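You operate a simulated robot arm through the tools that you are given. There is no shell and no other tool.

You are at the controls of a simulated two-armed robot. One attempt, no reset.

## Task
Clear the press: brass bush into the red parts tray, housing into the blue.
Fine: draw the slide out, lift the started bush off, and shut the slide again. Where these are worked on the way, their far stop is far enough and under half their travel is too little: press slide.

Only the result counts: the job must be done as asked and must still hold three seconds after the hand-in. Knocking over, shifting, dropping, spilling or breaking anything else fails it.

## Robot
Two 7-joint arms with two-finger parallel grippers on one trunk that stands fixed in place. Base frame: the origin is at the foot of the trunk, x ahead of it, y to its left, z up. Lengths are in m, angles in degrees, forces in N, time in s.
The left shoulder is at [0.071, 0.156, 1.18], the right one opposite. Each reaches about 1.231 m from its shoulder. Payload 3.91 kg a hand.
Tool frame (each hand has its own): the origin (TCP) lies between the finger pads and is the grasp point; the fingertips stand 0.03 m ahead of it; z points along the fingers, y is the line along which they close. The gripper opens to 0.11 m. The fingers are 0.02 m wide and 0.01 m thick; the gripper's body (0.048 by 0.112 m) begins 0.055 m behind the TCP.
Orientation is that of the tool frame in the base frame, as [roll, pitch, yaw] about the fixed x, y, z axes, in that order (R = Rz(yaw) Ry(pitch) Rx(roll)). With the fingers straight down and closing along the base's y, the tool's x points along the base's -x, its y along +y and its z along -z.

## Interface
- The arms move only by the tool send_rows. It takes "left_targets", "right_targets" or both (then of equal length, played together; a hand with none holds still); each is text: rows parted by semicolons, each of 7 numbers parted by spaces: the shift along the base's x, y, z in m, then the turn, a rotation vector about the base's x, y, z in degrees, then the gripper command, from -1 (shut) to 1 (fully open), values between in proportion. In form: dx dy dz rx ry rz fingers; .... A call has 1 to 20 rows; each row is the pose to reach, as a shift and turn from the pose commanded when the call began. A row lasts 0.2 s, in which the tool goes at most 0.05 m and 8.6 degrees; a call with a longer step from one row to the next is refused whole, and so is a gripper value outside its range. A pose out of reach is approached as far as the arm can. The call stops where the force on the tool passes 40 N (or 10 N more than at its start, if that is more) or the arm is blocked; 0.2 s more then pass. The fingers move at their own pace (about 0.108 m/s each) and stop on an object; they squeeze with about 28 N. The grip force told is the motor's: it shows also when the fingers shut on nothing. Time passes only in rows, and 0.2 s behind the last, so rows that repeat a pose let the fingers close. The reply holds the time, the measured pose of the TCP, the force on the tool along the base axes, the opening and the grip force, in the units named above and with some noise, with the torque about the TCP (base axes, N m) and any sound that the robot's microphone picked up.
- Cameras (640 x 400 px; columns grow to the right, rows downward): "scene" is now at [0.1287, 0.0428, 1.4109]; the picture's right is [0.47, -0.88, -0.00], its down [-0.48, -0.26, -0.84] and it looks along [0.74, 0.40, -0.55] (base axes); focal length 352 px, centre (320, 200). "left" rides on the left gripper at [0.072, -0.017, -0.103] in its tool frame; the picture's right is [0.23, 0.97, 0.00], its down [-0.76, 0.18, -0.62] and it looks along [-0.61, 0.14, 0.78] (tool axes); focal length 222 px, centre (320, 200). "right" rides on the right gripper at [0.072, 0.017, -0.103] in its tool frame; the picture's right is [-0.23, 0.97, 0.00], its down [-0.76, -0.18, -0.62] and it looks along [-0.61, -0.14, 0.78] (tool axes); focal length 222 px, centre (320, 200). There is no depth. A picture from a camera that has moved, and an enlarged one, comes with that camera's place and axes in the base frame and with its lens.
- camera(camera): a new picture of that camera. No time passes.
- raise_lower(by): slides the trunk up (or, below 0, down) by that many m; the arms and the scene camera ride with it, the base frame stays. It gives what a move gives, with no picture.
- turn_head(pan, tilt): turns the head with the scene camera to pan (to the left, within 86 degrees either way) and tilt (down, from -29 to 69), counted from straight ahead of the robot. It gives what a move gives.
- close_up(camera, box): a new picture of the part [left, top, right, bottom] of that camera's present view, enlarged. No time passes.
- close_job(): hands the job in; it is judged then, once.

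Places have to be worked out from the pictures, the camera data and where the tool is seen. Open the grippers and draw the arms clear of the work before you hand the job in, unless the task says otherwise.

The tools are called after "Emit:" as a command line: name --argument value ..., lists and objects as JSON in quotes. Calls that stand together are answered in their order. send_rows: Moves the arms, as the interface text tells. Its arguments: {"type":"object","properties":{"left_targets":{"type":"string"},"right_targets":{"type":"string"}},"required":[]} The other tools are called the same way: raise_lower (by) moves the trunk up or down; turn_head (pan, tilt) turns the head that bears the scene camera; camera (camera) takes a picture; close_up (camera, box) takes an enlarged picture of a part of a camera's view; close_job () hands the job in.

At the start:

```text
clock: 0.0
left_tcp_pos: [0.5463, 0.4409, 1.1404]
left_tcp_rot: [-180.0, 0.0, -180.0]
left_contact_force: [0.5, 0.4, -0.5]
left_moment: [0.01, 0.01, 0.0]
left_width: 0.1101
left_grasp_force: 0.0
right_tcp_pos: [0.6774, -0.0143, 1.0842]
right_tcp_rot: [180.0, 0.0, -180.0]
right_contact_force: [0.0, -0.4, 1.3]
right_moment: [-0.02, 0.0, -0.01]
right_width: 0.1101
right_grasp_force: 0.1
trunk travel left (down, up): [-0.625, 0.315]
head pan, tilt (commanded): [28.3, 33.3]
```

scene: 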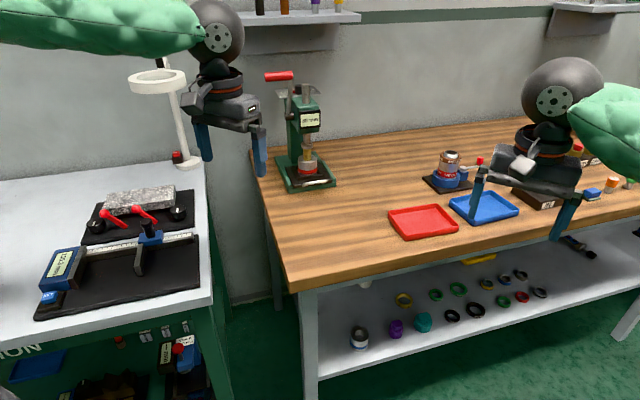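
right: 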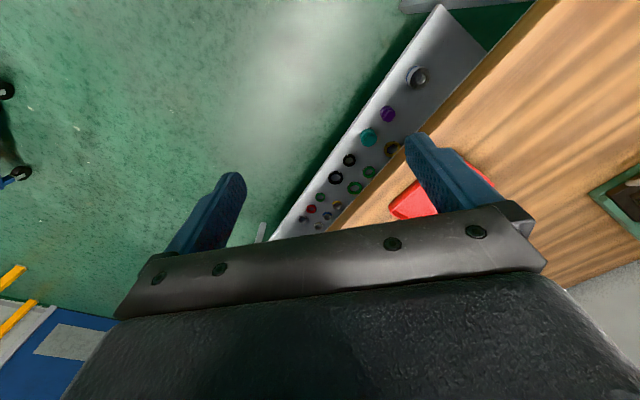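
left: 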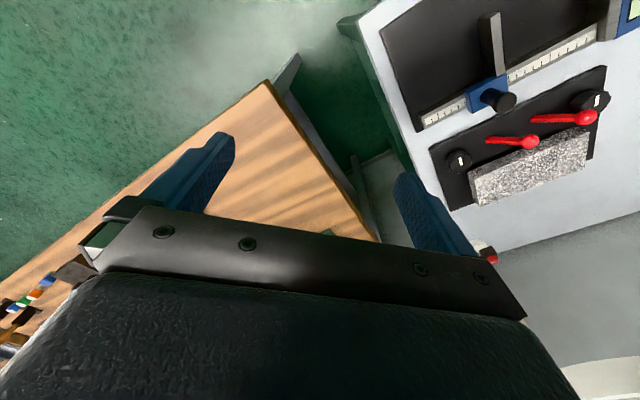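

I'll start by enlarging the view of the press and the trays to understand the setup.

Emit:
close_up --camera "scene" --box '[250, 60, 370, 200]'

Emit:
close_up --camera "scene" --box '[370, 130, 640, 260]'

```text
2.86 times, centred on (310, 130) of scene
camera zoom: at [0.1287, 0.0428, 1.4109], right [0.47, -0.88, 0.0], down [-0.48, -0.26, -0.84], along [0.74, 0.4, -0.55], focal length 1007 px, centre (349, 400)
```

zoom: 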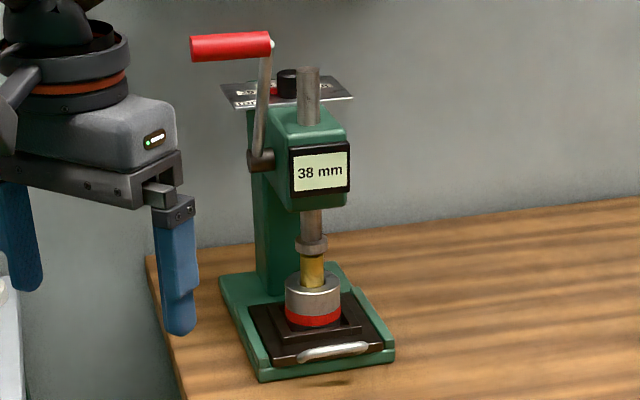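

```text
2.37 times, centred on (505, 195) of scene
camera zoom: at [0.1287, 0.0428, 1.4109], right [0.47, -0.88, 0.0], down [-0.48, -0.26, -0.84], along [0.74, 0.4, -0.55], focal length 835 px, centre (-118, 212)
```

zoom: 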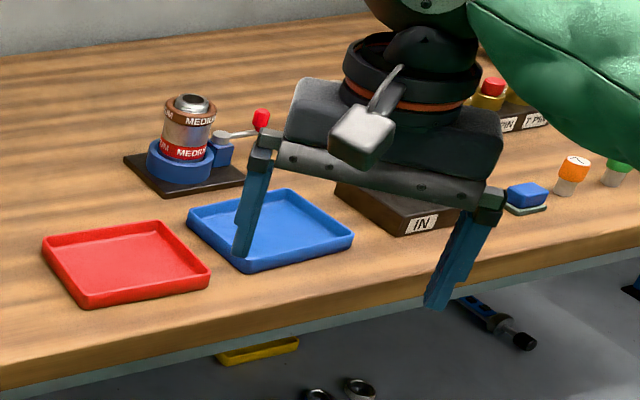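

The press holds a brass bush in a red-banded housing on a dark slide with a front handle. I'll zoom in further on the ram/bush contact and the handle.

Emit:
close_up --camera "scene" --box '[285, 130, 345, 195]'

Emit:
close_up --camera "scene" --box '[255, 65, 335, 130]'

Emit:
close_up --camera "scene" --box '[380, 180, 530, 250]'

```text
6.15 times, centred on (315, 162) of scene
camera zoom: at [0.1287, 0.0428, 1.4109], right [0.47, -0.88, 0.0], down [-0.48, -0.26, -0.84], along [0.74, 0.4, -0.55], focal length 2168 px, centre (351, 431)
```

zoom: 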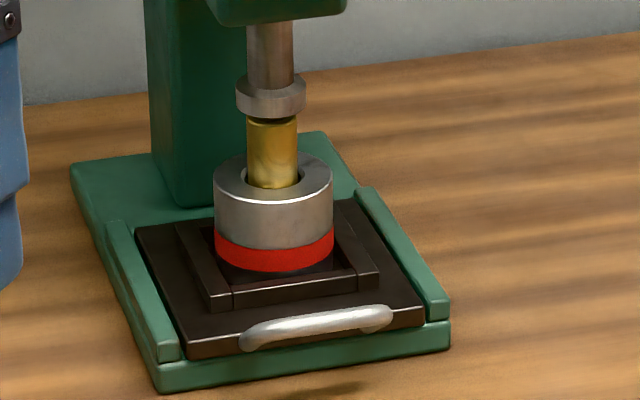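

```text
6.15 times, centred on (295, 98) of scene
camera zoom: at [0.1287, 0.0428, 1.4109], right [0.47, -0.88, 0.0], down [-0.48, -0.26, -0.84], along [0.74, 0.4, -0.55], focal length 2168 px, centre (474, 831)
```

zoom: 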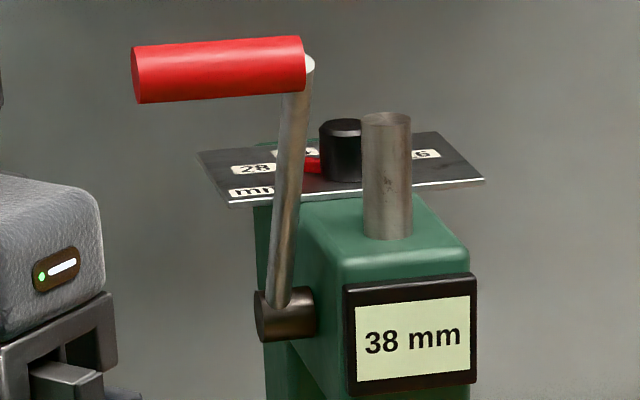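

```text
4.27 times, centred on (455, 215) of scene
camera zoom: at [0.1287, 0.0428, 1.4109], right [0.47, -0.88, 0.0], down [-0.48, -0.26, -0.84], along [0.74, 0.4, -0.55], focal length 1503 px, centre (-256, 136)
```

zoom: 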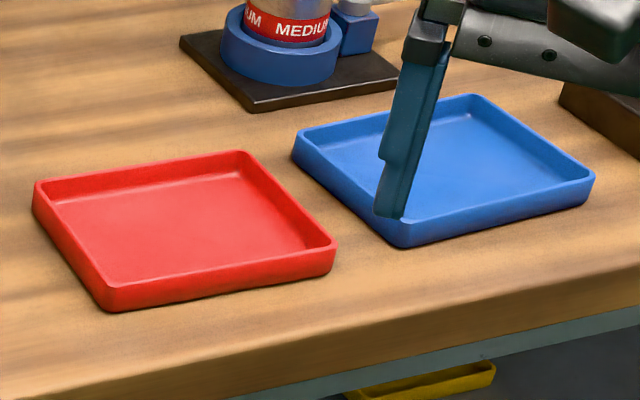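

The ram stands just clear of the bush, and the table and press are turned about 45° (the slide seems to draw along roughly (-0.7,-0.7)). I estimate the table top at z≈0.85, the housing near (0.94,0.52), the red tray near (0.91,0.16) and the blue tray near (1.05,0.03). I'll back the right hand away and turn the left hand 45° so its camera faces the press for triangulation.

Emit:
send_rows --left_targets "0.02 -0.015 0 0 0 6 1;0.04 -0.03 0 0 0 12 1;0.06 -0.045 0 0 0 18 1;0.08 -0.06 0 0 0 24 1;0.1 -0.075 0 0 0 30 1;0.12 -0.09 0 0 0 36 1;0.14 -0.105 0 0 0 41 1;0.15 -0.12 0 0 0 45 1" --right_targets "-0.025 -0.035 0.01 0 0 0 1;-0.05 -0.07 0.02 0 0 0 1;-0.075 -0.105 0.03 0 0 0 1;-0.1 -0.14 0.04 0 0 0 1;-0.125 -0.175 0.05 0 0 0 1;-0.15 -0.21 0.05 0 0 0 1;-0.175 -0.245 0.05 0 0 0 1;-0.2 -0.28 0.05 0 0 0 1"

Emit:
camera --camera "left"

Emit:
camera --camera "scene"

```text
clock: 1.8
left_tcp_pos: [0.6944, 0.3218, 1.1423]
left_tcp_rot: [179.9, 0.1, -134.8]
left_contact_force: [0.0, 0.8, -0.5]
left_moment: [0.01, -0.02, -0.02]
left_width: 0.1099
left_grasp_force: 0.1
right_tcp_pos: [0.4765, -0.2979, 1.1324]
right_tcp_rot: [179.9, 0.0, -179.9]
right_contact_force: [0.4, 0.3, 0.4]
right_moment: [-0.01, -0.04, -0.05]
right_width: 0.11
right_grasp_force: 0.1
trunk travel left (down, up): [-0.625, 0.315]
head pan, tilt (commanded): [28.3, 33.3]
```

```text
taken
camera left: at [0.6555, 0.2589, 1.2461], right [-0.85, 0.53, 0.0], down [0.41, 0.66, 0.62], along [0.33, 0.53, -0.78], focal length 222 px, centre (320, 200)
```

left: 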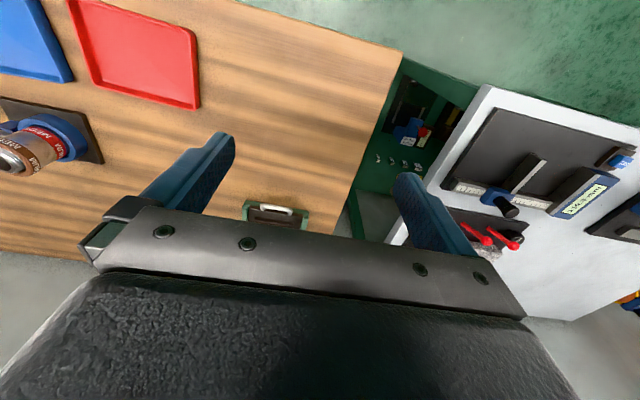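

```text
taken
camera scene: at [0.127, 0.041, 1.4111], right [0.48, -0.88, 0.0], down [-0.48, -0.26, -0.84], along [0.74, 0.4, -0.55], focal length 352 px, centre (320, 200)
```

scene: 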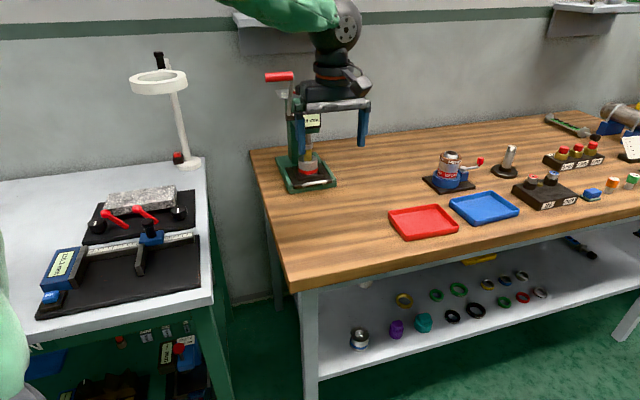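

Triangulation puts the table top near z≈0.85 and the handle bow near (0.897,0.474,0.889). I'll zoom into both views for finer geometry of slide, handle and housing.

Emit:
close_up --camera "scene" --box '[275, 145, 340, 195]'

Emit:
close_up --camera "left" --box '[230, 180, 330, 250]'

```text
8.00 times, centred on (308, 170) of scene
camera zoom: at [0.127, 0.041, 1.4111], right [0.48, -0.88, 0.0], down [-0.48, -0.26, -0.84], along [0.74, 0.4, -0.55], focal length 2819 px, centre (420, 440)
```

zoom: 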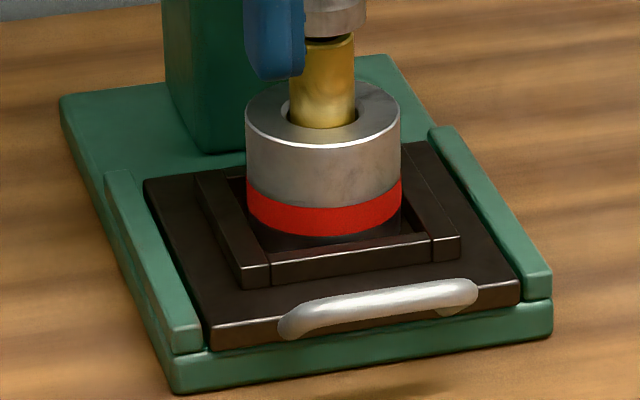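

```text
5.71 times, centred on (280, 215) of left
camera zoom: at [0.6555, 0.2589, 1.2461], right [-0.85, 0.53, 0.0], down [0.41, 0.66, 0.62], along [0.33, 0.53, -0.78], focal length 1269 px, centre (549, 114)
```

zoom: 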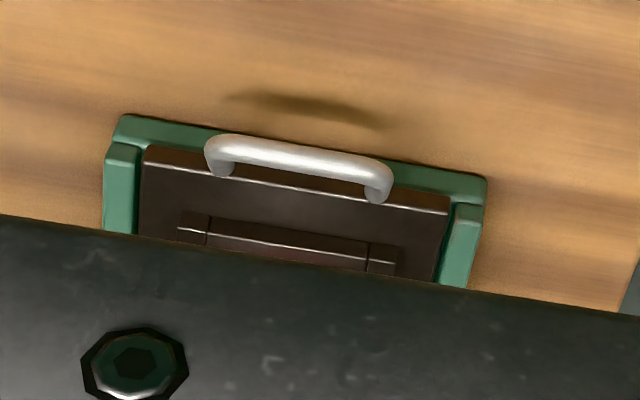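

The bow is about 70 mm long with 8 mm bar, at roughly (0.896,0.472,0.889), and the ram axis is about 9 cm behind it. I'll bring the left hand above the handle, staying outside the press head, for a closer look.

Emit:
send_rows --left_targets "0.033 0.024 -0.018 0 0 0 1;0.066 0.048 -0.036 0 0 0 1;0.099 0.072 -0.054 0 0 0 1;0.132 0.096 -0.072 0 0 0 1;0.155 0.11 -0.09 0 0 0 1"

Emit:
camera --camera "left"

Emit:
close_up --camera "left" --box '[230, 70, 400, 190]'

Emit:
close_up --camera "scene" --box '[240, 60, 380, 200]'

```text
clock: 3.0
left_tcp_pos: [0.8533, 0.4315, 1.0497]
left_tcp_rot: [179.9, 0.0, -134.9]
left_contact_force: [0.2, -0.1, 0.4]
left_moment: [0.0, 0.02, 0.0]
left_width: 0.11
left_grasp_force: 0.1
right_tcp_pos: [0.4777, -0.2952, 1.1322]
right_tcp_rot: [180.0, -0.1, -180.0]
right_contact_force: [-0.4, 0.0, -0.7]
right_moment: [0.0, 0.02, 0.01]
right_width: 0.1102
right_grasp_force: 0.1
trunk travel left (down, up): [-0.625, 0.315]
head pan, tilt (commanded): [28.3, 33.3]
```

```text
taken
camera left: at [0.814, 0.3701, 1.1539], right [-0.85, 0.53, 0.0], down [0.41, 0.66, 0.62], along [0.33, 0.53, -0.78], focal length 222 px, centre (320, 200)
```

left: 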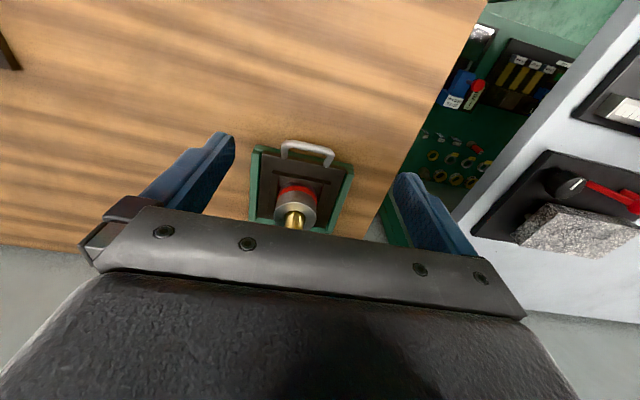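

```text
3.33 times, centred on (315, 130) of left
camera zoom: at [0.814, 0.3701, 1.1539], right [-0.85, 0.53, 0.0], down [0.41, 0.66, 0.62], along [0.33, 0.53, -0.78], focal length 740 px, centre (337, 433)
```

zoom: 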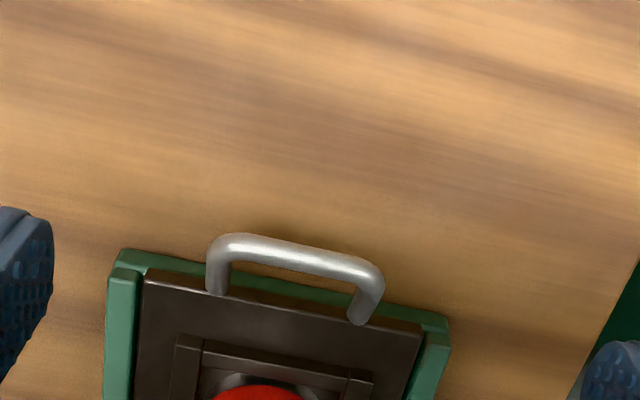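

```text
2.86 times, centred on (310, 130) of scene
camera zoom: at [0.1298, 0.0429, 1.4108], right [0.47, -0.88, 0.0], down [-0.48, -0.26, -0.83], along [0.73, 0.4, -0.55], focal length 1007 px, centre (349, 400)
```

zoom: 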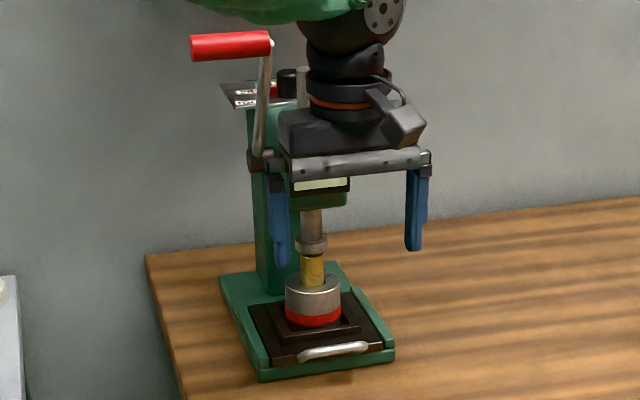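

The close view shows the bow as a D-handle standing ~25 mm out from the slide's front, outer length ≈69 mm, centred near (0.891,0.466,0.893). I'll straddle it laterally with open fingers, stopping a little above to check alignment.

Emit:
send_rows --left_targets "0.02 0.018 -0.02 0 0 0.6 1;0.038 0.0345 -0.05 0 0 1.2 1;0.038 0.0345 -0.09 0 0 1.2 1;0.038 0.0345 -0.115 0 0 1.2 1"

Emit:
camera --camera "left"

Emit:
close_up --camera "left" --box '[180, 80, 460, 240]'

Emit:
close_up --camera "scene" --box '[265, 110, 345, 200]'

```text
clock: 4.0
left_tcp_pos: [0.8902, 0.4665, 0.9354]
left_tcp_rot: [180.0, 0.0, -133.7]
left_contact_force: [-0.5, 0.0, 0.0]
left_moment: [0.0, -0.01, -0.01]
left_width: 0.11
left_grasp_force: 0.1
right_tcp_pos: [0.4778, -0.2973, 1.1328]
right_tcp_rot: [180.0, -0.2, 179.9]
right_contact_force: [-0.6, 0.6, -0.6]
right_moment: [0.01, 0.0, -0.02]
right_width: 0.1099
right_grasp_force: 0.0
trunk travel left (down, up): [-0.625, 0.315]
head pan, tilt (commanded): [28.3, 33.3]
```

```text
taken
camera left: at [0.8521, 0.4042, 1.0394], right [-0.86, 0.51, 0.0], down [0.4, 0.67, 0.62], along [0.32, 0.54, -0.78], focal length 222 px, centre (320, 200)
```

left: 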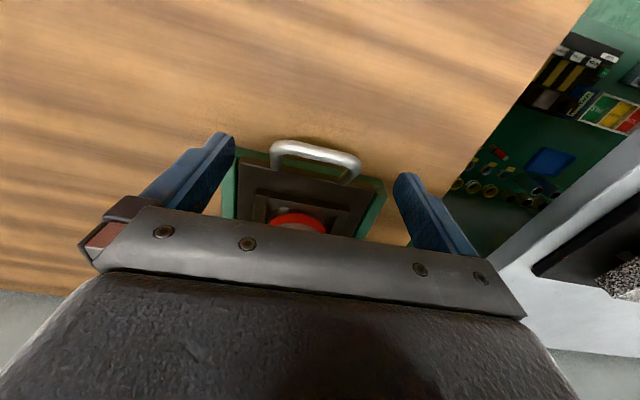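

```text
2.29 times, centred on (320, 160) of left
camera zoom: at [0.8521, 0.4042, 1.0394], right [-0.86, 0.51, 0.0], down [0.4, 0.67, 0.62], along [0.32, 0.54, -0.78], focal length 508 px, centre (320, 291)
```

zoom: 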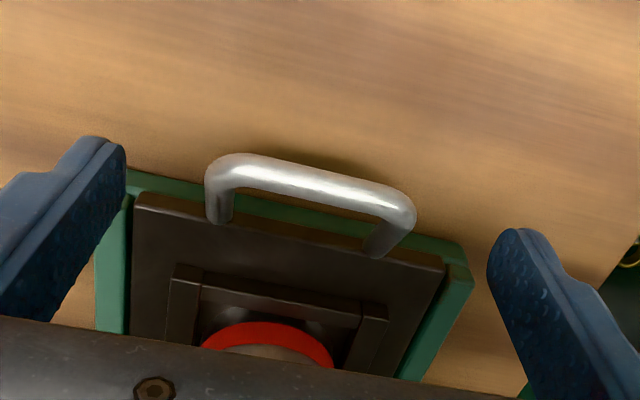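

```text
4.44 times, centred on (305, 155) of scene
camera zoom: at [0.1294, 0.0428, 1.4108], right [0.47, -0.88, 0.0], down [-0.48, -0.26, -0.84], along [0.74, 0.4, -0.55], focal length 1566 px, centre (387, 400)
```

zoom: 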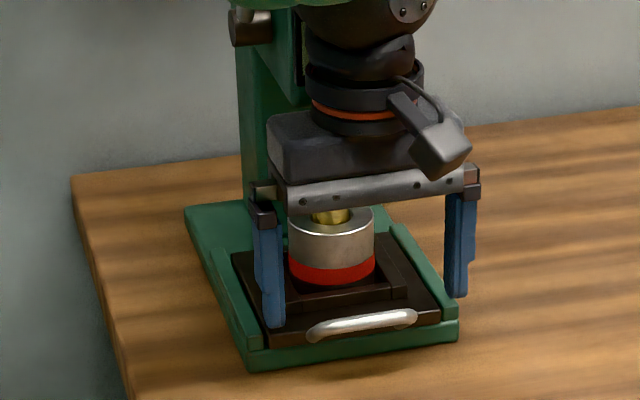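

The bow sits nicely between the open fingers (bar z≈0.89, centre offset ~1 mm). I'll go down 32 mm and close on the bow's two ends.

Emit:
send_rows --left_targets "0.001 -0.001 -0.016 0 0 0 1;0.001 -0.001 -0.032 0 0 0 1;0.001 -0.001 -0.032 0 0 0 -1;0.001 -0.001 -0.032 0 0 0 -1;0.001 -0.001 -0.032 0 0 0 -1"

Emit:
close_up --camera "left" --box '[180, 80, 460, 240]'

```text
clock: 5.2
left_tcp_pos: [0.8901, 0.4663, 0.9036]
left_tcp_rot: [179.9, 0.0, -133.7]
left_contact_force: [-5.6, 3.9, 0.9]
left_moment: [0.39, -0.05, 0.15]
left_width: 0.0684
left_grasp_force: 44.7
right_tcp_pos: [0.4773, -0.2957, 1.1323]
right_tcp_rot: [179.9, 0.0, 180.0]
right_contact_force: [-0.4, -0.5, -0.4]
right_moment: [0.0, -0.05, 0.01]
right_width: 0.11
right_grasp_force: 0.1
trunk travel left (down, up): [-0.625, 0.315]
head pan, tilt (commanded): [28.3, 33.3]
```

```text
2.29 times, centred on (320, 160) of left
camera zoom: at [0.8523, 0.4033, 1.0079], right [-0.86, 0.51, 0.0], down [0.4, 0.67, 0.62], along [0.32, 0.54, -0.78], focal length 508 px, centre (320, 291)
```

zoom: 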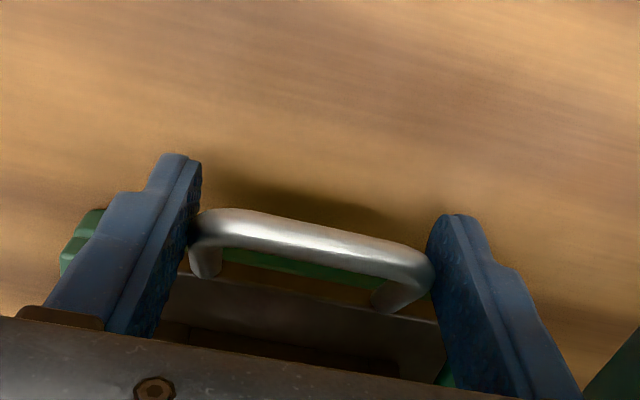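

The bow is gripped (68 mm). I'll draw the slide outward gently along about (-0.70,-0.72) for 4 cm and check.

Emit:
send_rows --left_targets "-0.0035 -0.0036 -0.032 0 0 0 -1;-0.007 -0.0072 -0.032 0 0 0 -1;-0.0105 -0.0108 -0.032 0 0 0 -1;-0.014 -0.0144 -0.032 0 0 0 -1;-0.0175 -0.018 -0.032 0 0 0 -1;-0.021 -0.0216 -0.032 0 0 0 -1;-0.0245 -0.0252 -0.032 0 0 0 -1;-0.028 -0.0288 -0.032 0 0 0 -1"

Emit:
close_up --camera "scene" --box '[250, 100, 350, 210]'

Emit:
close_up --camera "left" --box '[180, 80, 460, 240]'

```text
clock: 5.6
left_tcp_pos: [0.8895, 0.4669, 0.8985]
left_tcp_rot: [-179.4, 0.6, -133.5]
left_contact_force: [-25.9, 5.2, 29.4]
left_moment: [0.08, -0.06, -0.09]
left_width: 0.0683
left_grasp_force: 45.0
right_tcp_pos: [0.4764, -0.2942, 1.134]
right_tcp_rot: [180.0, 0.1, -179.9]
right_contact_force: [0.3, 0.9, 0.4]
right_moment: [-0.02, 0.03, -0.01]
right_width: 0.11
right_grasp_force: 0.1
trunk travel left (down, up): [-0.625, 0.315]
head pan, tilt (commanded): [28.3, 33.3]
stopped in row 1 (left hand): the force on the tool passed its limit at 84 N (the readings are from after the stop); the commanded pose is now the measured one
```

```text
3.64 times, centred on (300, 155) of scene
camera zoom: at [0.125, 0.0425, 1.4117], right [0.48, -0.88, 0.0], down [-0.48, -0.26, -0.84], along [0.74, 0.4, -0.55], focal length 1281 px, centre (393, 364)
```

zoom: 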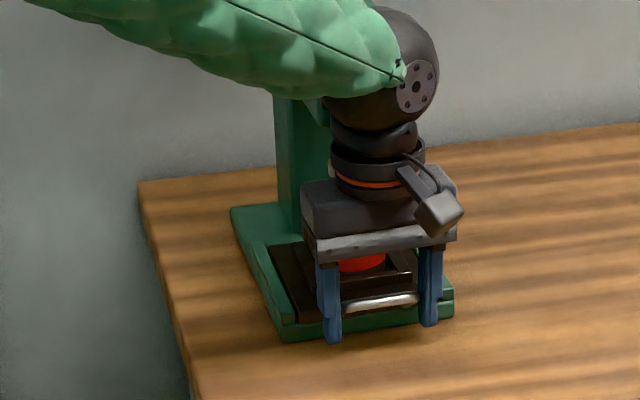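

```text
2.29 times, centred on (320, 160) of left
camera zoom: at [0.8506, 0.4031, 1.001], right [-0.86, 0.51, -0.01], down [0.39, 0.68, 0.63], along [0.33, 0.54, -0.78], focal length 508 px, centre (320, 291)
```

zoom: 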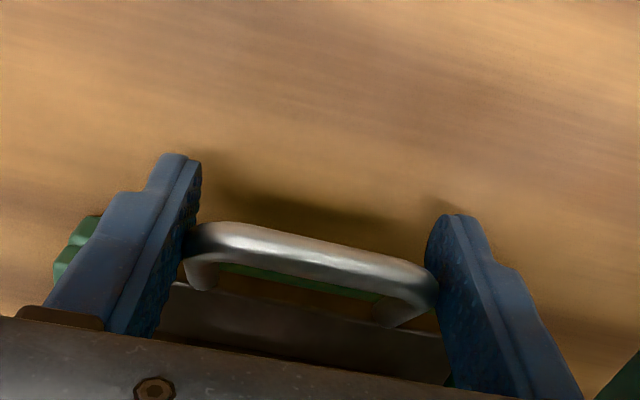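

That was my mistake: I repeated the −32 mm drop although shifts count from the present pose, so the hand pressed down about 5 mm and stopped. I'll raise by 5 mm keeping the grip, to relieve the load, and read the forces.

Emit:
send_rows --left_targets "0 0 0.002 0 0 0 -1;0 0 0.004 0 0 0 -1;0 0 0.004 0 0 0 -1"

Emit:
close_up --camera "left" --box '[180, 80, 460, 240]'

```text
clock: 6.4
left_tcp_pos: [0.8899, 0.4659, 0.8978]
left_tcp_rot: [-179.4, 0.4, -133.6]
left_contact_force: [-32.6, 16.8, 5.0]
left_moment: [0.92, -0.84, 0.13]
left_width: 0.0687
left_grasp_force: 44.8
right_tcp_pos: [0.4752, -0.2952, 1.1349]
right_tcp_rot: [180.0, 0.1, -179.8]
right_contact_force: [0.5, 0.5, 0.2]
right_moment: [0.02, -0.02, 0.02]
right_width: 0.1099
right_grasp_force: 0.1
trunk travel left (down, up): [-0.625, 0.315]
head pan, tilt (commanded): [28.3, 33.3]
```

```text
2.29 times, centred on (320, 160) of left
camera zoom: at [0.8508, 0.4032, 1.0008], right [-0.86, 0.51, -0.01], down [0.39, 0.67, 0.63], along [0.33, 0.54, -0.78], focal length 508 px, centre (320, 291)
```

zoom: 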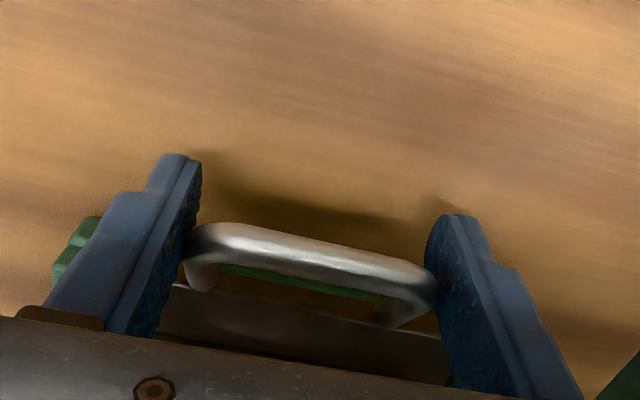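

A lateral load of ~35 N remains from gripping slightly off-centre. I'll open a little, lift 5 mm, and check the centring before re-gripping.

Emit:
send_rows --left_targets "0 0 0 0 0 0 0.55;0 0 0 0 0 0 0.55;0 0 0.005 0 0 0 0.55"

Emit:
close_up --camera "left" --box '[180, 80, 460, 240]'

Emit:
close_up --camera "scene" --box '[285, 150, 345, 200]'

```text
clock: 7.2
left_tcp_pos: [0.8946, 0.4614, 0.9013]
left_tcp_rot: [-179.4, 0.4, -133.7]
left_contact_force: [0.0, 0.2, -0.7]
left_moment: [0.0, 0.02, -0.01]
left_width: 0.0854
left_grasp_force: 0.0
right_tcp_pos: [0.4778, -0.2969, 1.1322]
right_tcp_rot: [-180.0, 0.1, -180.0]
right_contact_force: [0.4, 0.4, -0.2]
right_moment: [0.04, 0.04, 0.01]
right_width: 0.1099
right_grasp_force: 0.0
trunk travel left (down, up): [-0.625, 0.315]
head pan, tilt (commanded): [28.3, 33.3]
```

```text
2.29 times, centred on (320, 160) of left
camera zoom: at [0.8542, 0.3997, 1.0058], right [-0.86, 0.51, -0.01], down [0.39, 0.67, 0.63], along [0.33, 0.54, -0.78], focal length 508 px, centre (320, 291)
```

zoom: 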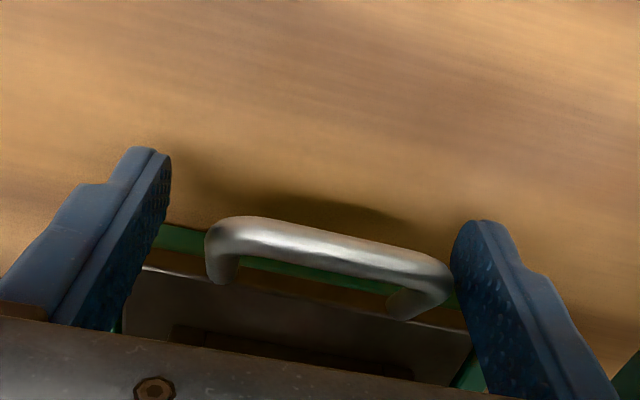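

```text
8.00 times, centred on (315, 175) of scene
camera zoom: at [0.129, 0.0416, 1.4109], right [0.47, -0.88, 0.0], down [-0.48, -0.26, -0.84], along [0.74, 0.4, -0.55], focal length 2819 px, centre (360, 400)
```

zoom: 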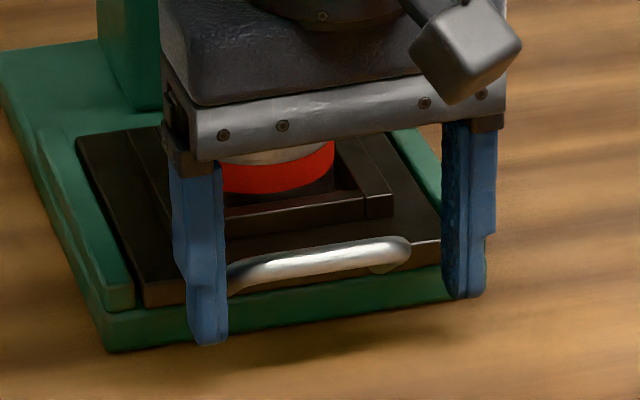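

The slide hasn't moved; the bow's centre is about 6 mm to the left of the hand's. I'll shift (-0.0046,+0.0044) and re-grip.

Emit:
send_rows --left_targets "-0.0046 0.0044 0 0 0 0 0.55;-0.0046 0.0044 0 0 0 0 0.55;-0.0046 0.0044 0 0 0 0 -1;-0.0046 0.0044 0 0 0 0 -1"

Emit:
close_up --camera "left" --box '[180, 80, 460, 240]'

```text
clock: 8.2
left_tcp_pos: [0.8908, 0.4664, 0.9028]
left_tcp_rot: [-179.3, 0.5, -133.8]
left_contact_force: [11.0, -11.2, 0.2]
left_moment: [-0.56, -0.27, -0.89]
left_width: 0.0683
left_grasp_force: 44.8
right_tcp_pos: [0.478, -0.2966, 1.1318]
right_tcp_rot: [-180.0, -0.1, 179.9]
right_contact_force: [0.0, 0.0, -0.2]
right_moment: [0.02, 0.03, 0.0]
right_width: 0.1101
right_grasp_force: 0.1
trunk travel left (down, up): [-0.625, 0.315]
head pan, tilt (commanded): [28.3, 33.3]
```

```text
2.29 times, centred on (320, 160) of left
camera zoom: at [0.8504, 0.4034, 1.0059], right [-0.86, 0.51, -0.01], down [0.39, 0.67, 0.63], along [0.33, 0.54, -0.78], focal length 508 px, centre (320, 291)
```

zoom: 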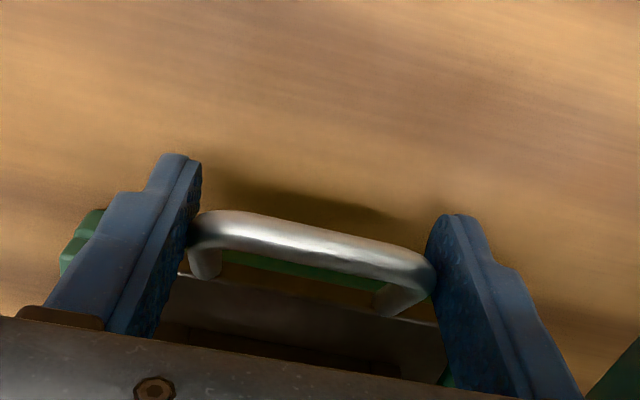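

Gripped with only ~15 N side load. Now I pull outward gently, no vertical shift, with a 1 mm lateral correction.

Emit:
send_rows --left_targets "-0.0025 -0.0046 0 0 0 0 -1;-0.006 -0.0082 0 0 0 0 -1;-0.0095 -0.0118 0 0 0 0 -1;-0.013 -0.0154 0 0 0 0 -1;-0.0165 -0.019 0 0 0 0 -1;-0.02 -0.0226 0 0 0 0 -1;-0.0235 -0.0262 0 0 0 0 -1;-0.027 -0.0298 0 0 0 0 -1"

Emit:
close_up --camera "left" --box '[180, 80, 460, 240]'

Emit:
close_up --camera "scene" --box '[250, 100, 350, 210]'

```text
clock: 10.0
left_tcp_pos: [0.8614, 0.4381, 0.9023]
left_tcp_rot: [-179.3, 0.4, -133.7]
left_contact_force: [9.6, -8.3, 9.5]
left_moment: [-0.45, 0.23, -0.55]
left_width: 0.0684
left_grasp_force: 45.7
right_tcp_pos: [0.4778, -0.2981, 1.1317]
right_tcp_rot: [179.9, 0.1, -179.9]
right_contact_force: [-0.1, -0.4, -0.3]
right_moment: [-0.01, -0.04, 0.0]
right_width: 0.11
right_grasp_force: 0.0
trunk travel left (down, up): [-0.625, 0.315]
head pan, tilt (commanded): [28.3, 33.3]
```

```text
2.29 times, centred on (320, 160) of left
camera zoom: at [0.8223, 0.375, 1.0058], right [-0.86, 0.51, -0.01], down [0.39, 0.67, 0.63], along [0.33, 0.54, -0.78], focal length 508 px, centre (320, 291)
```

zoom: 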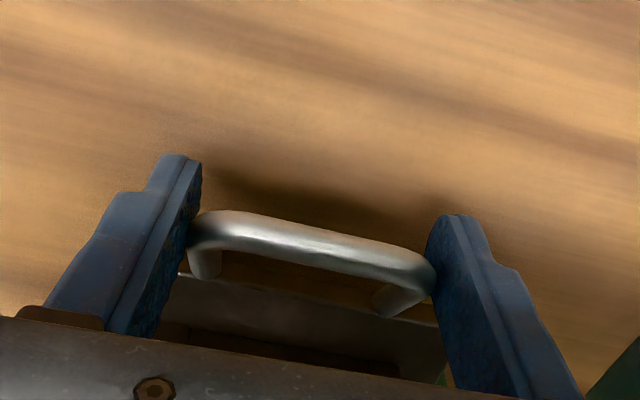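

```text
3.64 times, centred on (300, 155) of scene
camera zoom: at [0.1288, 0.0414, 1.411], right [0.47, -0.88, 0.0], down [-0.48, -0.26, -0.84], along [0.74, 0.4, -0.55], focal length 1281 px, centre (393, 364)
```

zoom: 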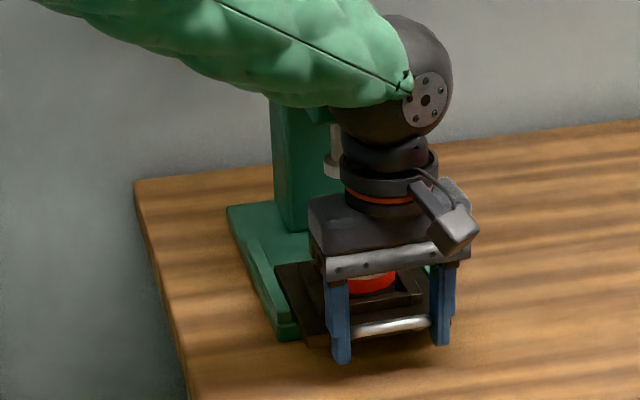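

The slide is following freely (~41 mm so far). I'll keep pulling slowly along (-0.707,-0.707) until it meets its stop.

Emit:
send_rows --left_targets "-0.005 -0.005 0 0 0 0 -1;-0.01 -0.01 0 0 0 0 -1;-0.015 -0.015 0 0 0 0 -1;-0.02 -0.02 0 0 0 0 -1;-0.025 -0.025 0 0 0 0 -1;-0.03 -0.03 0 0 0 0 -1;-0.035 -0.035 0 0 0 0 -1;-0.04 -0.04 0 0 0 0 -1"

Emit:
close_up --camera "scene" --box '[250, 100, 350, 210]'

```text
clock: 11.8
left_tcp_pos: [0.8209, 0.3969, 0.9024]
left_tcp_rot: [-179.4, 0.5, -133.7]
left_contact_force: [8.0, -9.9, 7.2]
left_moment: [-0.26, -1.25, -0.34]
left_width: 0.0686
left_grasp_force: 44.7
right_tcp_pos: [0.4773, -0.2969, 1.1316]
right_tcp_rot: [179.8, -0.1, -180.0]
right_contact_force: [-0.2, -0.9, 0.7]
right_moment: [-0.03, -0.03, 0.02]
right_width: 0.1102
right_grasp_force: 0.1
trunk travel left (down, up): [-0.625, 0.315]
head pan, tilt (commanded): [28.3, 33.3]
```

```text
3.64 times, centred on (300, 155) of scene
camera zoom: at [0.1288, 0.0414, 1.4108], right [0.47, -0.88, 0.0], down [-0.48, -0.26, -0.84], along [0.74, 0.4, -0.55], focal length 1281 px, centre (393, 364)
```

zoom: 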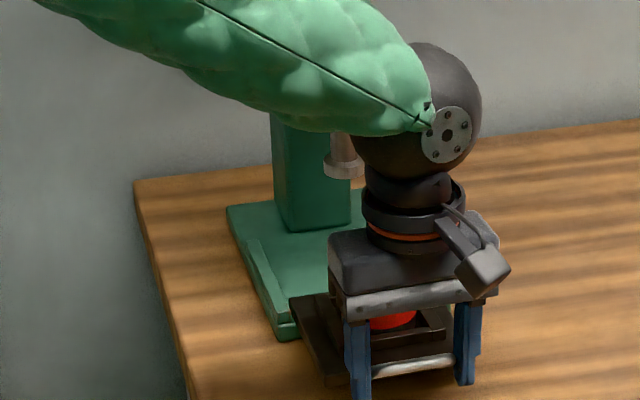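

About 99 mm drawn with no stop yet. I'll continue slowly a further 3 cm.

Emit:
send_rows --left_targets "-0.004 -0.004 0 0 0 0 -1;-0.008 -0.008 0 0 0 0 -1;-0.012 -0.012 0 0 0 0 -1;-0.016 -0.016 0 0 0 0 -1;-0.02 -0.02 0 0 0 0 -1;-0.024 -0.024 0 0 0 0 -1"

Emit:
close_up --camera "scene" --box '[250, 100, 370, 220]'

Emit:
close_up --camera "left" --box '[180, 80, 460, 240]'

```text
clock: 13.2
left_tcp_pos: [0.7979, 0.3741, 0.903]
left_tcp_rot: [-179.4, 0.6, -133.7]
left_contact_force: [15.1, -7.6, 7.4]
left_moment: [0.29, -0.13, -0.45]
left_width: 0.0683
left_grasp_force: 44.6
right_tcp_pos: [0.4791, -0.2968, 1.1318]
right_tcp_rot: [-180.0, -0.2, -180.0]
right_contact_force: [0.7, -0.1, 0.3]
right_moment: [0.04, -0.05, -0.01]
right_width: 0.11
right_grasp_force: 0.1
trunk travel left (down, up): [-0.625, 0.315]
head pan, tilt (commanded): [28.3, 33.3]
```

```text
3.33 times, centred on (310, 160) of scene
camera zoom: at [0.1295, 0.0417, 1.4108], right [0.47, -0.88, 0.0], down [-0.48, -0.26, -0.84], along [0.74, 0.4, -0.55], focal length 1174 px, centre (353, 333)
```

zoom: 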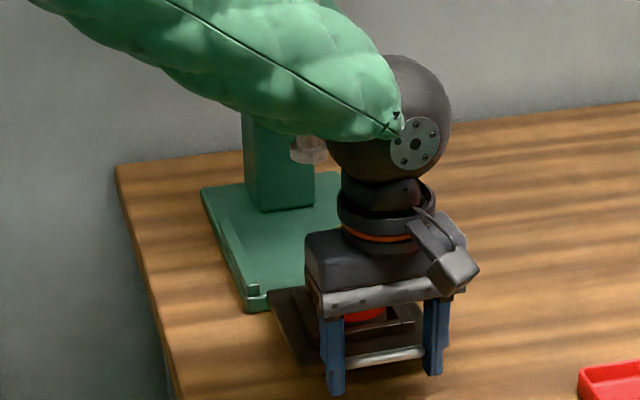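

```text
2.29 times, centred on (320, 160) of left
camera zoom: at [0.7588, 0.3115, 1.0057], right [-0.86, 0.51, -0.01], down [0.39, 0.67, 0.63], along [0.33, 0.54, -0.78], focal length 508 px, centre (320, 291)
```

zoom: 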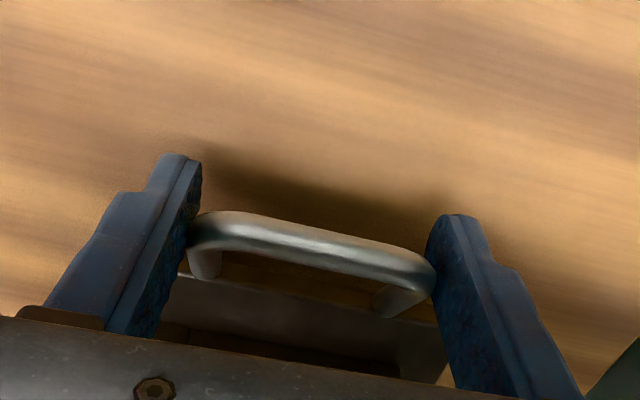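

The slide is out 131 mm, freely, with the housing well clear of the ram; that is ample. I'll release the bow and lift straight up, then look down at the housing.

Emit:
send_rows --left_targets "0 0 0 0 0 0 1;0 0 0 0 0 0 1;0 0 0.04 0 0 0 1;0 0 0.08 0 0 0 1;0 0 0.12 0 0 0 1;0.02 0.02 0.16 0 0 0 1;0.04 0.04 0.19 0 0 0 1"

Emit:
camera --camera "left"

Emit:
close_up --camera "left" --box '[220, 60, 420, 200]'

Emit:
close_up --camera "scene" --box '[250, 100, 370, 220]'

```text
clock: 14.8
left_tcp_pos: [0.8384, 0.4137, 1.0931]
left_tcp_rot: [-179.5, 0.4, -133.7]
left_contact_force: [0.5, -0.1, -0.1]
left_moment: [0.01, 0.02, -0.01]
left_width: 0.11
left_grasp_force: 0.1
right_tcp_pos: [0.4776, -0.295, 1.1329]
right_tcp_rot: [180.0, 0.0, 180.0]
right_contact_force: [-1.0, 0.7, -0.5]
right_moment: [-0.02, 0.01, 0.0]
right_width: 0.1101
right_grasp_force: 0.0
trunk travel left (down, up): [-0.625, 0.315]
head pan, tilt (commanded): [28.3, 33.3]
```

```text
taken
camera left: at [0.7989, 0.3516, 1.1957], right [-0.86, 0.51, -0.01], down [0.39, 0.67, 0.63], along [0.33, 0.54, -0.78], focal length 222 px, centre (320, 200)
```

left: 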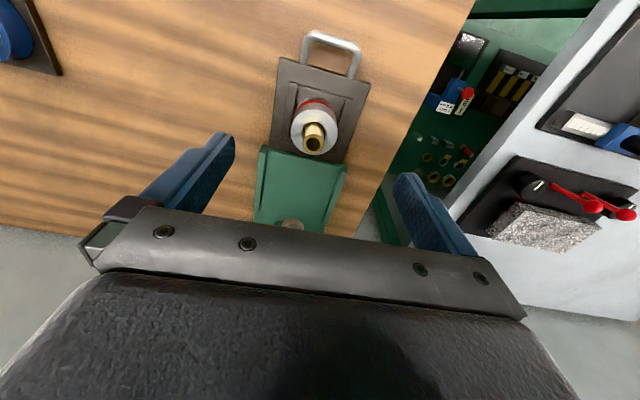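

```text
2.86 times, centred on (320, 130) of left
camera zoom: at [0.7989, 0.3516, 1.1957], right [-0.86, 0.51, -0.01], down [0.39, 0.67, 0.63], along [0.33, 0.54, -0.78], focal length 635 px, centre (320, 400)
```

zoom: 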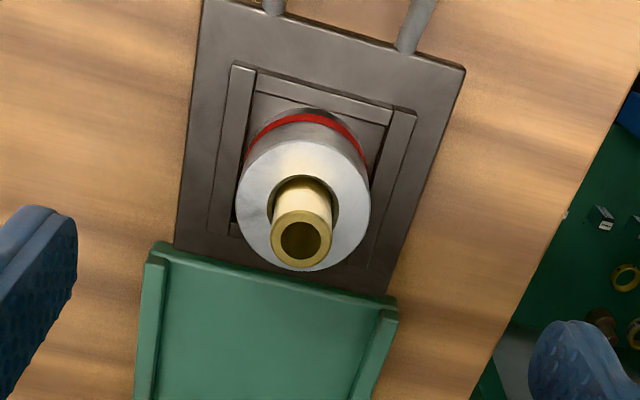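

```text
3.33 times, centred on (310, 160) of scene
camera zoom: at [0.1287, 0.0425, 1.4108], right [0.47, -0.88, 0.0], down [-0.48, -0.26, -0.84], along [0.74, 0.4, -0.55], focal length 1174 px, centre (353, 333)
```

zoom: 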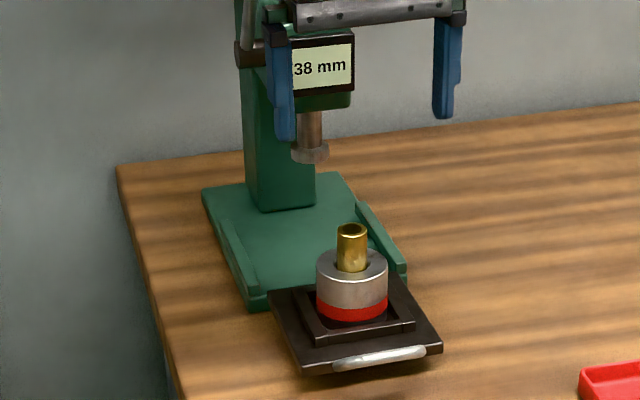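

The bush now stands clear of the ram; triangulation gives its top centre at (0.8616,0.4389,0.963), ~23 mm diameter, and housing top z≈0.930 (57 mm diameter). I'll straighten the slight hand tilt and move above the bush with tips just over it for a check.

Emit:
send_rows --left_targets "0.012 0.013 0 0 0.3 0 0.4;0.0232 0.0252 -0.01 0.05 0.6 0 0.1;0.0232 0.0252 -0.05 0.05 0.6 0 0.1;0.0232 0.0252 -0.085 0.05 0.6 0 0.1;0.0232 0.0252 -0.088 0.05 0.6 0 0.1"

Emit:
close_up --camera "left" --box '[220, 80, 420, 220]'

Emit:
close_up --camera "scene" --box '[270, 130, 350, 210]'

```text
clock: 16.0
left_tcp_pos: [0.8594, 0.4398, 1.0041]
left_tcp_rot: [-180.0, 0.1, -133.7]
left_contact_force: [0.1, -0.8, -0.3]
left_moment: [0.0, 0.03, 0.01]
left_width: 0.0606
left_grasp_force: 0.1
right_tcp_pos: [0.4769, -0.2959, 1.1341]
right_tcp_rot: [-179.9, -0.1, -179.9]
right_contact_force: [-0.1, 0.2, -0.7]
right_moment: [-0.02, -0.03, 0.04]
right_width: 0.1099
right_grasp_force: 0.1
trunk travel left (down, up): [-0.625, 0.315]
head pan, tilt (commanded): [28.3, 33.3]
```

```text
2.86 times, centred on (320, 150) of left
camera zoom: at [0.8227, 0.3768, 1.1078], right [-0.86, 0.51, 0.0], down [0.4, 0.67, 0.62], along [0.32, 0.54, -0.78], focal length 635 px, centre (320, 343)
```

zoom: 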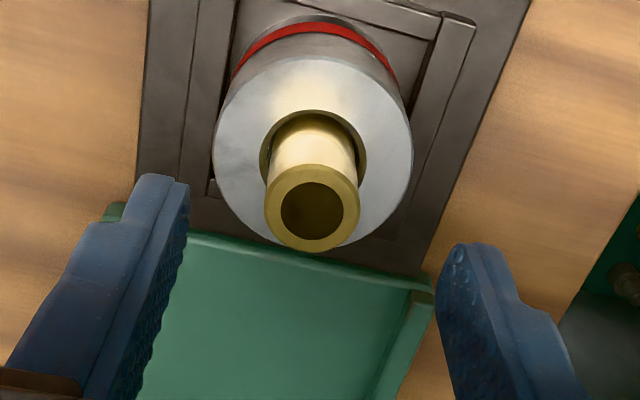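

```text
5.00 times, centred on (310, 170) of scene
camera zoom: at [0.1282, 0.0422, 1.411], right [0.47, -0.88, 0.0], down [-0.48, -0.26, -0.84], along [0.74, 0.4, -0.55], focal length 1762 px, centre (370, 350)
```

zoom: 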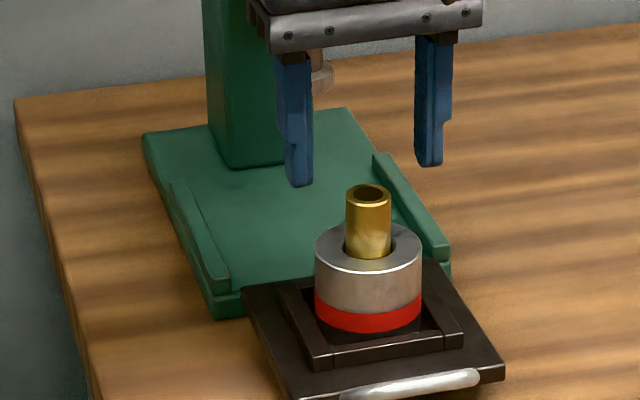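

Alignment is within ~2 mm of the bush. I'll apply a small correction (+0.001,-0.002), go down 37 mm so the tips stay ~7 mm above the housing top, and close gently on the bush.

Emit:
send_rows --left_targets "0.001 -0.002 -0.012 0 0 0 0.1;0.001 -0.002 -0.025 0 0 0 0.1;0.001 -0.002 -0.036 0 0 0 0.1;0.001 -0.002 -0.036 0 0 0 -1;0.001 -0.002 -0.036 0 0 0 -1;0.001 -0.002 -0.036 0 0 0 -1"

Emit:
close_up --camera "left" --box '[220, 80, 420, 220]'

Emit:
close_up --camera "scene" --box '[270, 130, 350, 210]'

```text
clock: 17.4
left_tcp_pos: [0.8607, 0.4386, 0.9678]
left_tcp_rot: [-179.8, 0.2, -133.7]
left_contact_force: [1.0, -0.6, 0.8]
left_moment: [-0.04, -0.03, -0.03]
left_width: 0.0228
left_grasp_force: 28.6
right_tcp_pos: [0.4778, -0.2963, 1.1314]
right_tcp_rot: [-180.0, 0.1, 180.0]
right_contact_force: [0.2, 0.6, -1.1]
right_moment: [0.0, -0.01, 0.0]
right_width: 0.11
right_grasp_force: 0.1
trunk travel left (down, up): [-0.625, 0.315]
head pan, tilt (commanded): [28.3, 33.3]
```

```text
2.86 times, centred on (320, 150) of left
camera zoom: at [0.8236, 0.3751, 1.0715], right [-0.86, 0.51, 0.0], down [0.4, 0.67, 0.62], along [0.32, 0.54, -0.78], focal length 635 px, centre (320, 343)
```

zoom: 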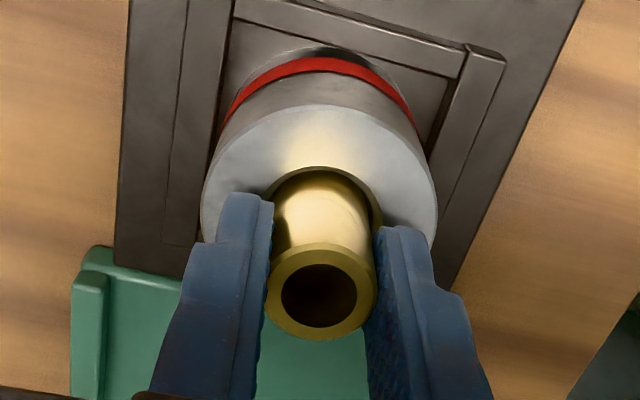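

```text
5.00 times, centred on (310, 170) of scene
camera zoom: at [0.1288, 0.0425, 1.4109], right [0.47, -0.88, 0.0], down [-0.48, -0.26, -0.84], along [0.74, 0.4, -0.55], focal length 1762 px, centre (370, 350)
```

zoom: 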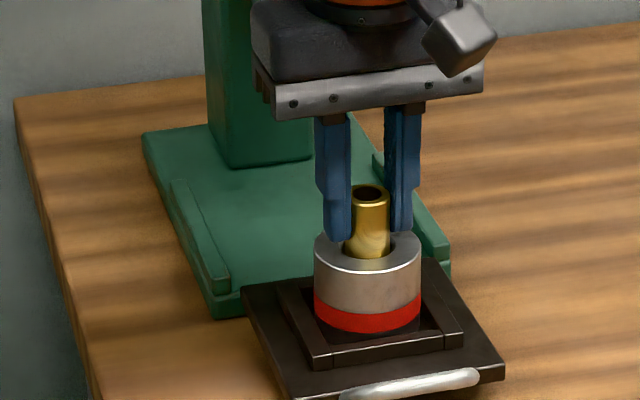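

The bush is gripped (22.8 mm). I'll lift slowly 12 mm straight up and check that the housing stays seated.

Emit:
send_rows --left_targets "0 0 0.003 0 0 0 -1;0 0 0.006 0 0 0 -1;0 0 0.009 0 0 0 -1;0 0 0.012 0 0 0 -1"

Emit:
close_up --camera "scene" --box '[270, 130, 350, 210]'

Emit:
close_up --camera "left" --box '[220, 80, 420, 220]'

```text
clock: 18.4
left_tcp_pos: [0.8611, 0.4385, 0.9806]
left_tcp_rot: [-180.0, 0.1, -133.7]
left_contact_force: [-0.6, -0.3, -1.1]
left_moment: [0.01, -0.03, 0.0]
left_width: 0.023
left_grasp_force: 28.5
right_tcp_pos: [0.4775, -0.2958, 1.1324]
right_tcp_rot: [180.0, 0.0, -180.0]
right_contact_force: [-0.2, -0.1, 0.4]
right_moment: [0.03, 0.0, -0.01]
right_width: 0.11
right_grasp_force: 0.0
trunk travel left (down, up): [-0.625, 0.315]
head pan, tilt (commanded): [28.3, 33.3]
```

```text
5.00 times, centred on (310, 170) of scene
camera zoom: at [0.1287, 0.0425, 1.4109], right [0.47, -0.88, 0.0], down [-0.48, -0.26, -0.84], along [0.74, 0.4, -0.55], focal length 1762 px, centre (370, 350)
```

zoom: 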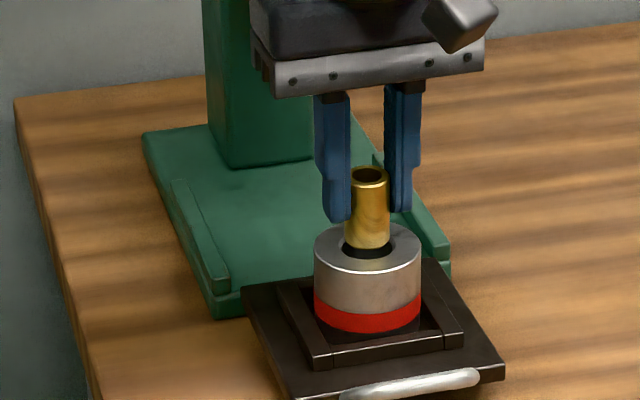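

```text
2.86 times, centred on (320, 150) of left
camera zoom: at [0.8231, 0.3751, 1.0837], right [-0.86, 0.51, 0.0], down [0.4, 0.67, 0.62], along [0.32, 0.54, -0.78], focal length 635 px, centre (320, 343)
```

zoom: 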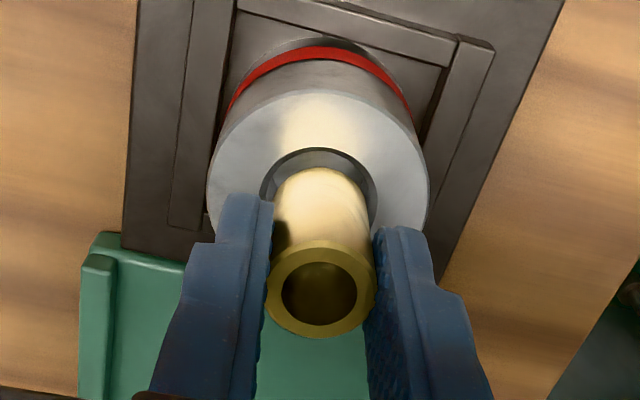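

The bush came out cleanly and the housing stayed put. Tray corner rays put the red tray centre at about (0.906,0.158) and blue at about (1.041,0.026). I'll raise the bush and carry it to above the red tray, then look.

Emit:
send_rows --left_targets "0 0 0.03 0 0 0 -1;0 0 0.06 0 0 0 -1;0.003 -0.02 0.08 0 0 0 -1;0.01 -0.06 0.08 0 0 0 -1;0.016 -0.1 0.08 0 0 0 -1;0.022 -0.14 0.08 0 0 0 -1;0.028 -0.18 0.08 0 0 0 -1;0.035 -0.22 0.08 0 0 0 -1;0.041 -0.25 0.08 0 0 0 -1;0.045 -0.275 0.08 0 0 0 -1;0.045 -0.28 0.08 0 0 0 -1"

Emit:
camera --camera "left"

Emit:
camera --camera "scene"

```text
clock: 20.8
left_tcp_pos: [0.877, 0.1857, 1.0679]
left_tcp_rot: [-179.9, 0.2, -133.7]
left_contact_force: [-0.4, -0.7, -0.6]
left_moment: [0.0, -0.02, 0.0]
left_width: 0.0231
left_grasp_force: 27.9
left hand out of reach, approached as far as the arm can: row 9, 10, 11
right_tcp_pos: [0.4778, -0.2956, 1.1321]
right_tcp_rot: [-179.9, 0.0, 179.9]
right_contact_force: [1.3, -0.5, -0.3]
right_moment: [-0.03, 0.02, 0.03]
right_width: 0.1098
right_grasp_force: 0.1
trunk travel left (down, up): [-0.625, 0.315]
head pan, tilt (commanded): [28.3, 33.3]
```

```text
taken
camera left: at [0.8387, 0.1223, 1.1717], right [-0.86, 0.51, 0.0], down [0.4, 0.67, 0.62], along [0.32, 0.54, -0.78], focal length 222 px, centre (320, 200)
```

left: 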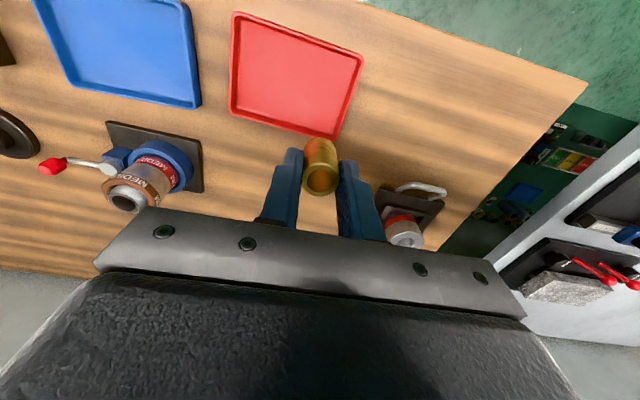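

```text
taken
camera scene: at [0.1289, 0.0424, 1.4109], right [0.47, -0.88, 0.0], down [-0.48, -0.26, -0.84], along [0.74, 0.4, -0.55], focal length 352 px, centre (320, 200)
```

scene: 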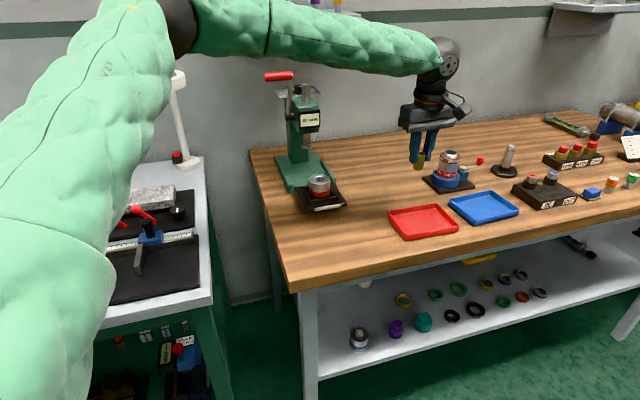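

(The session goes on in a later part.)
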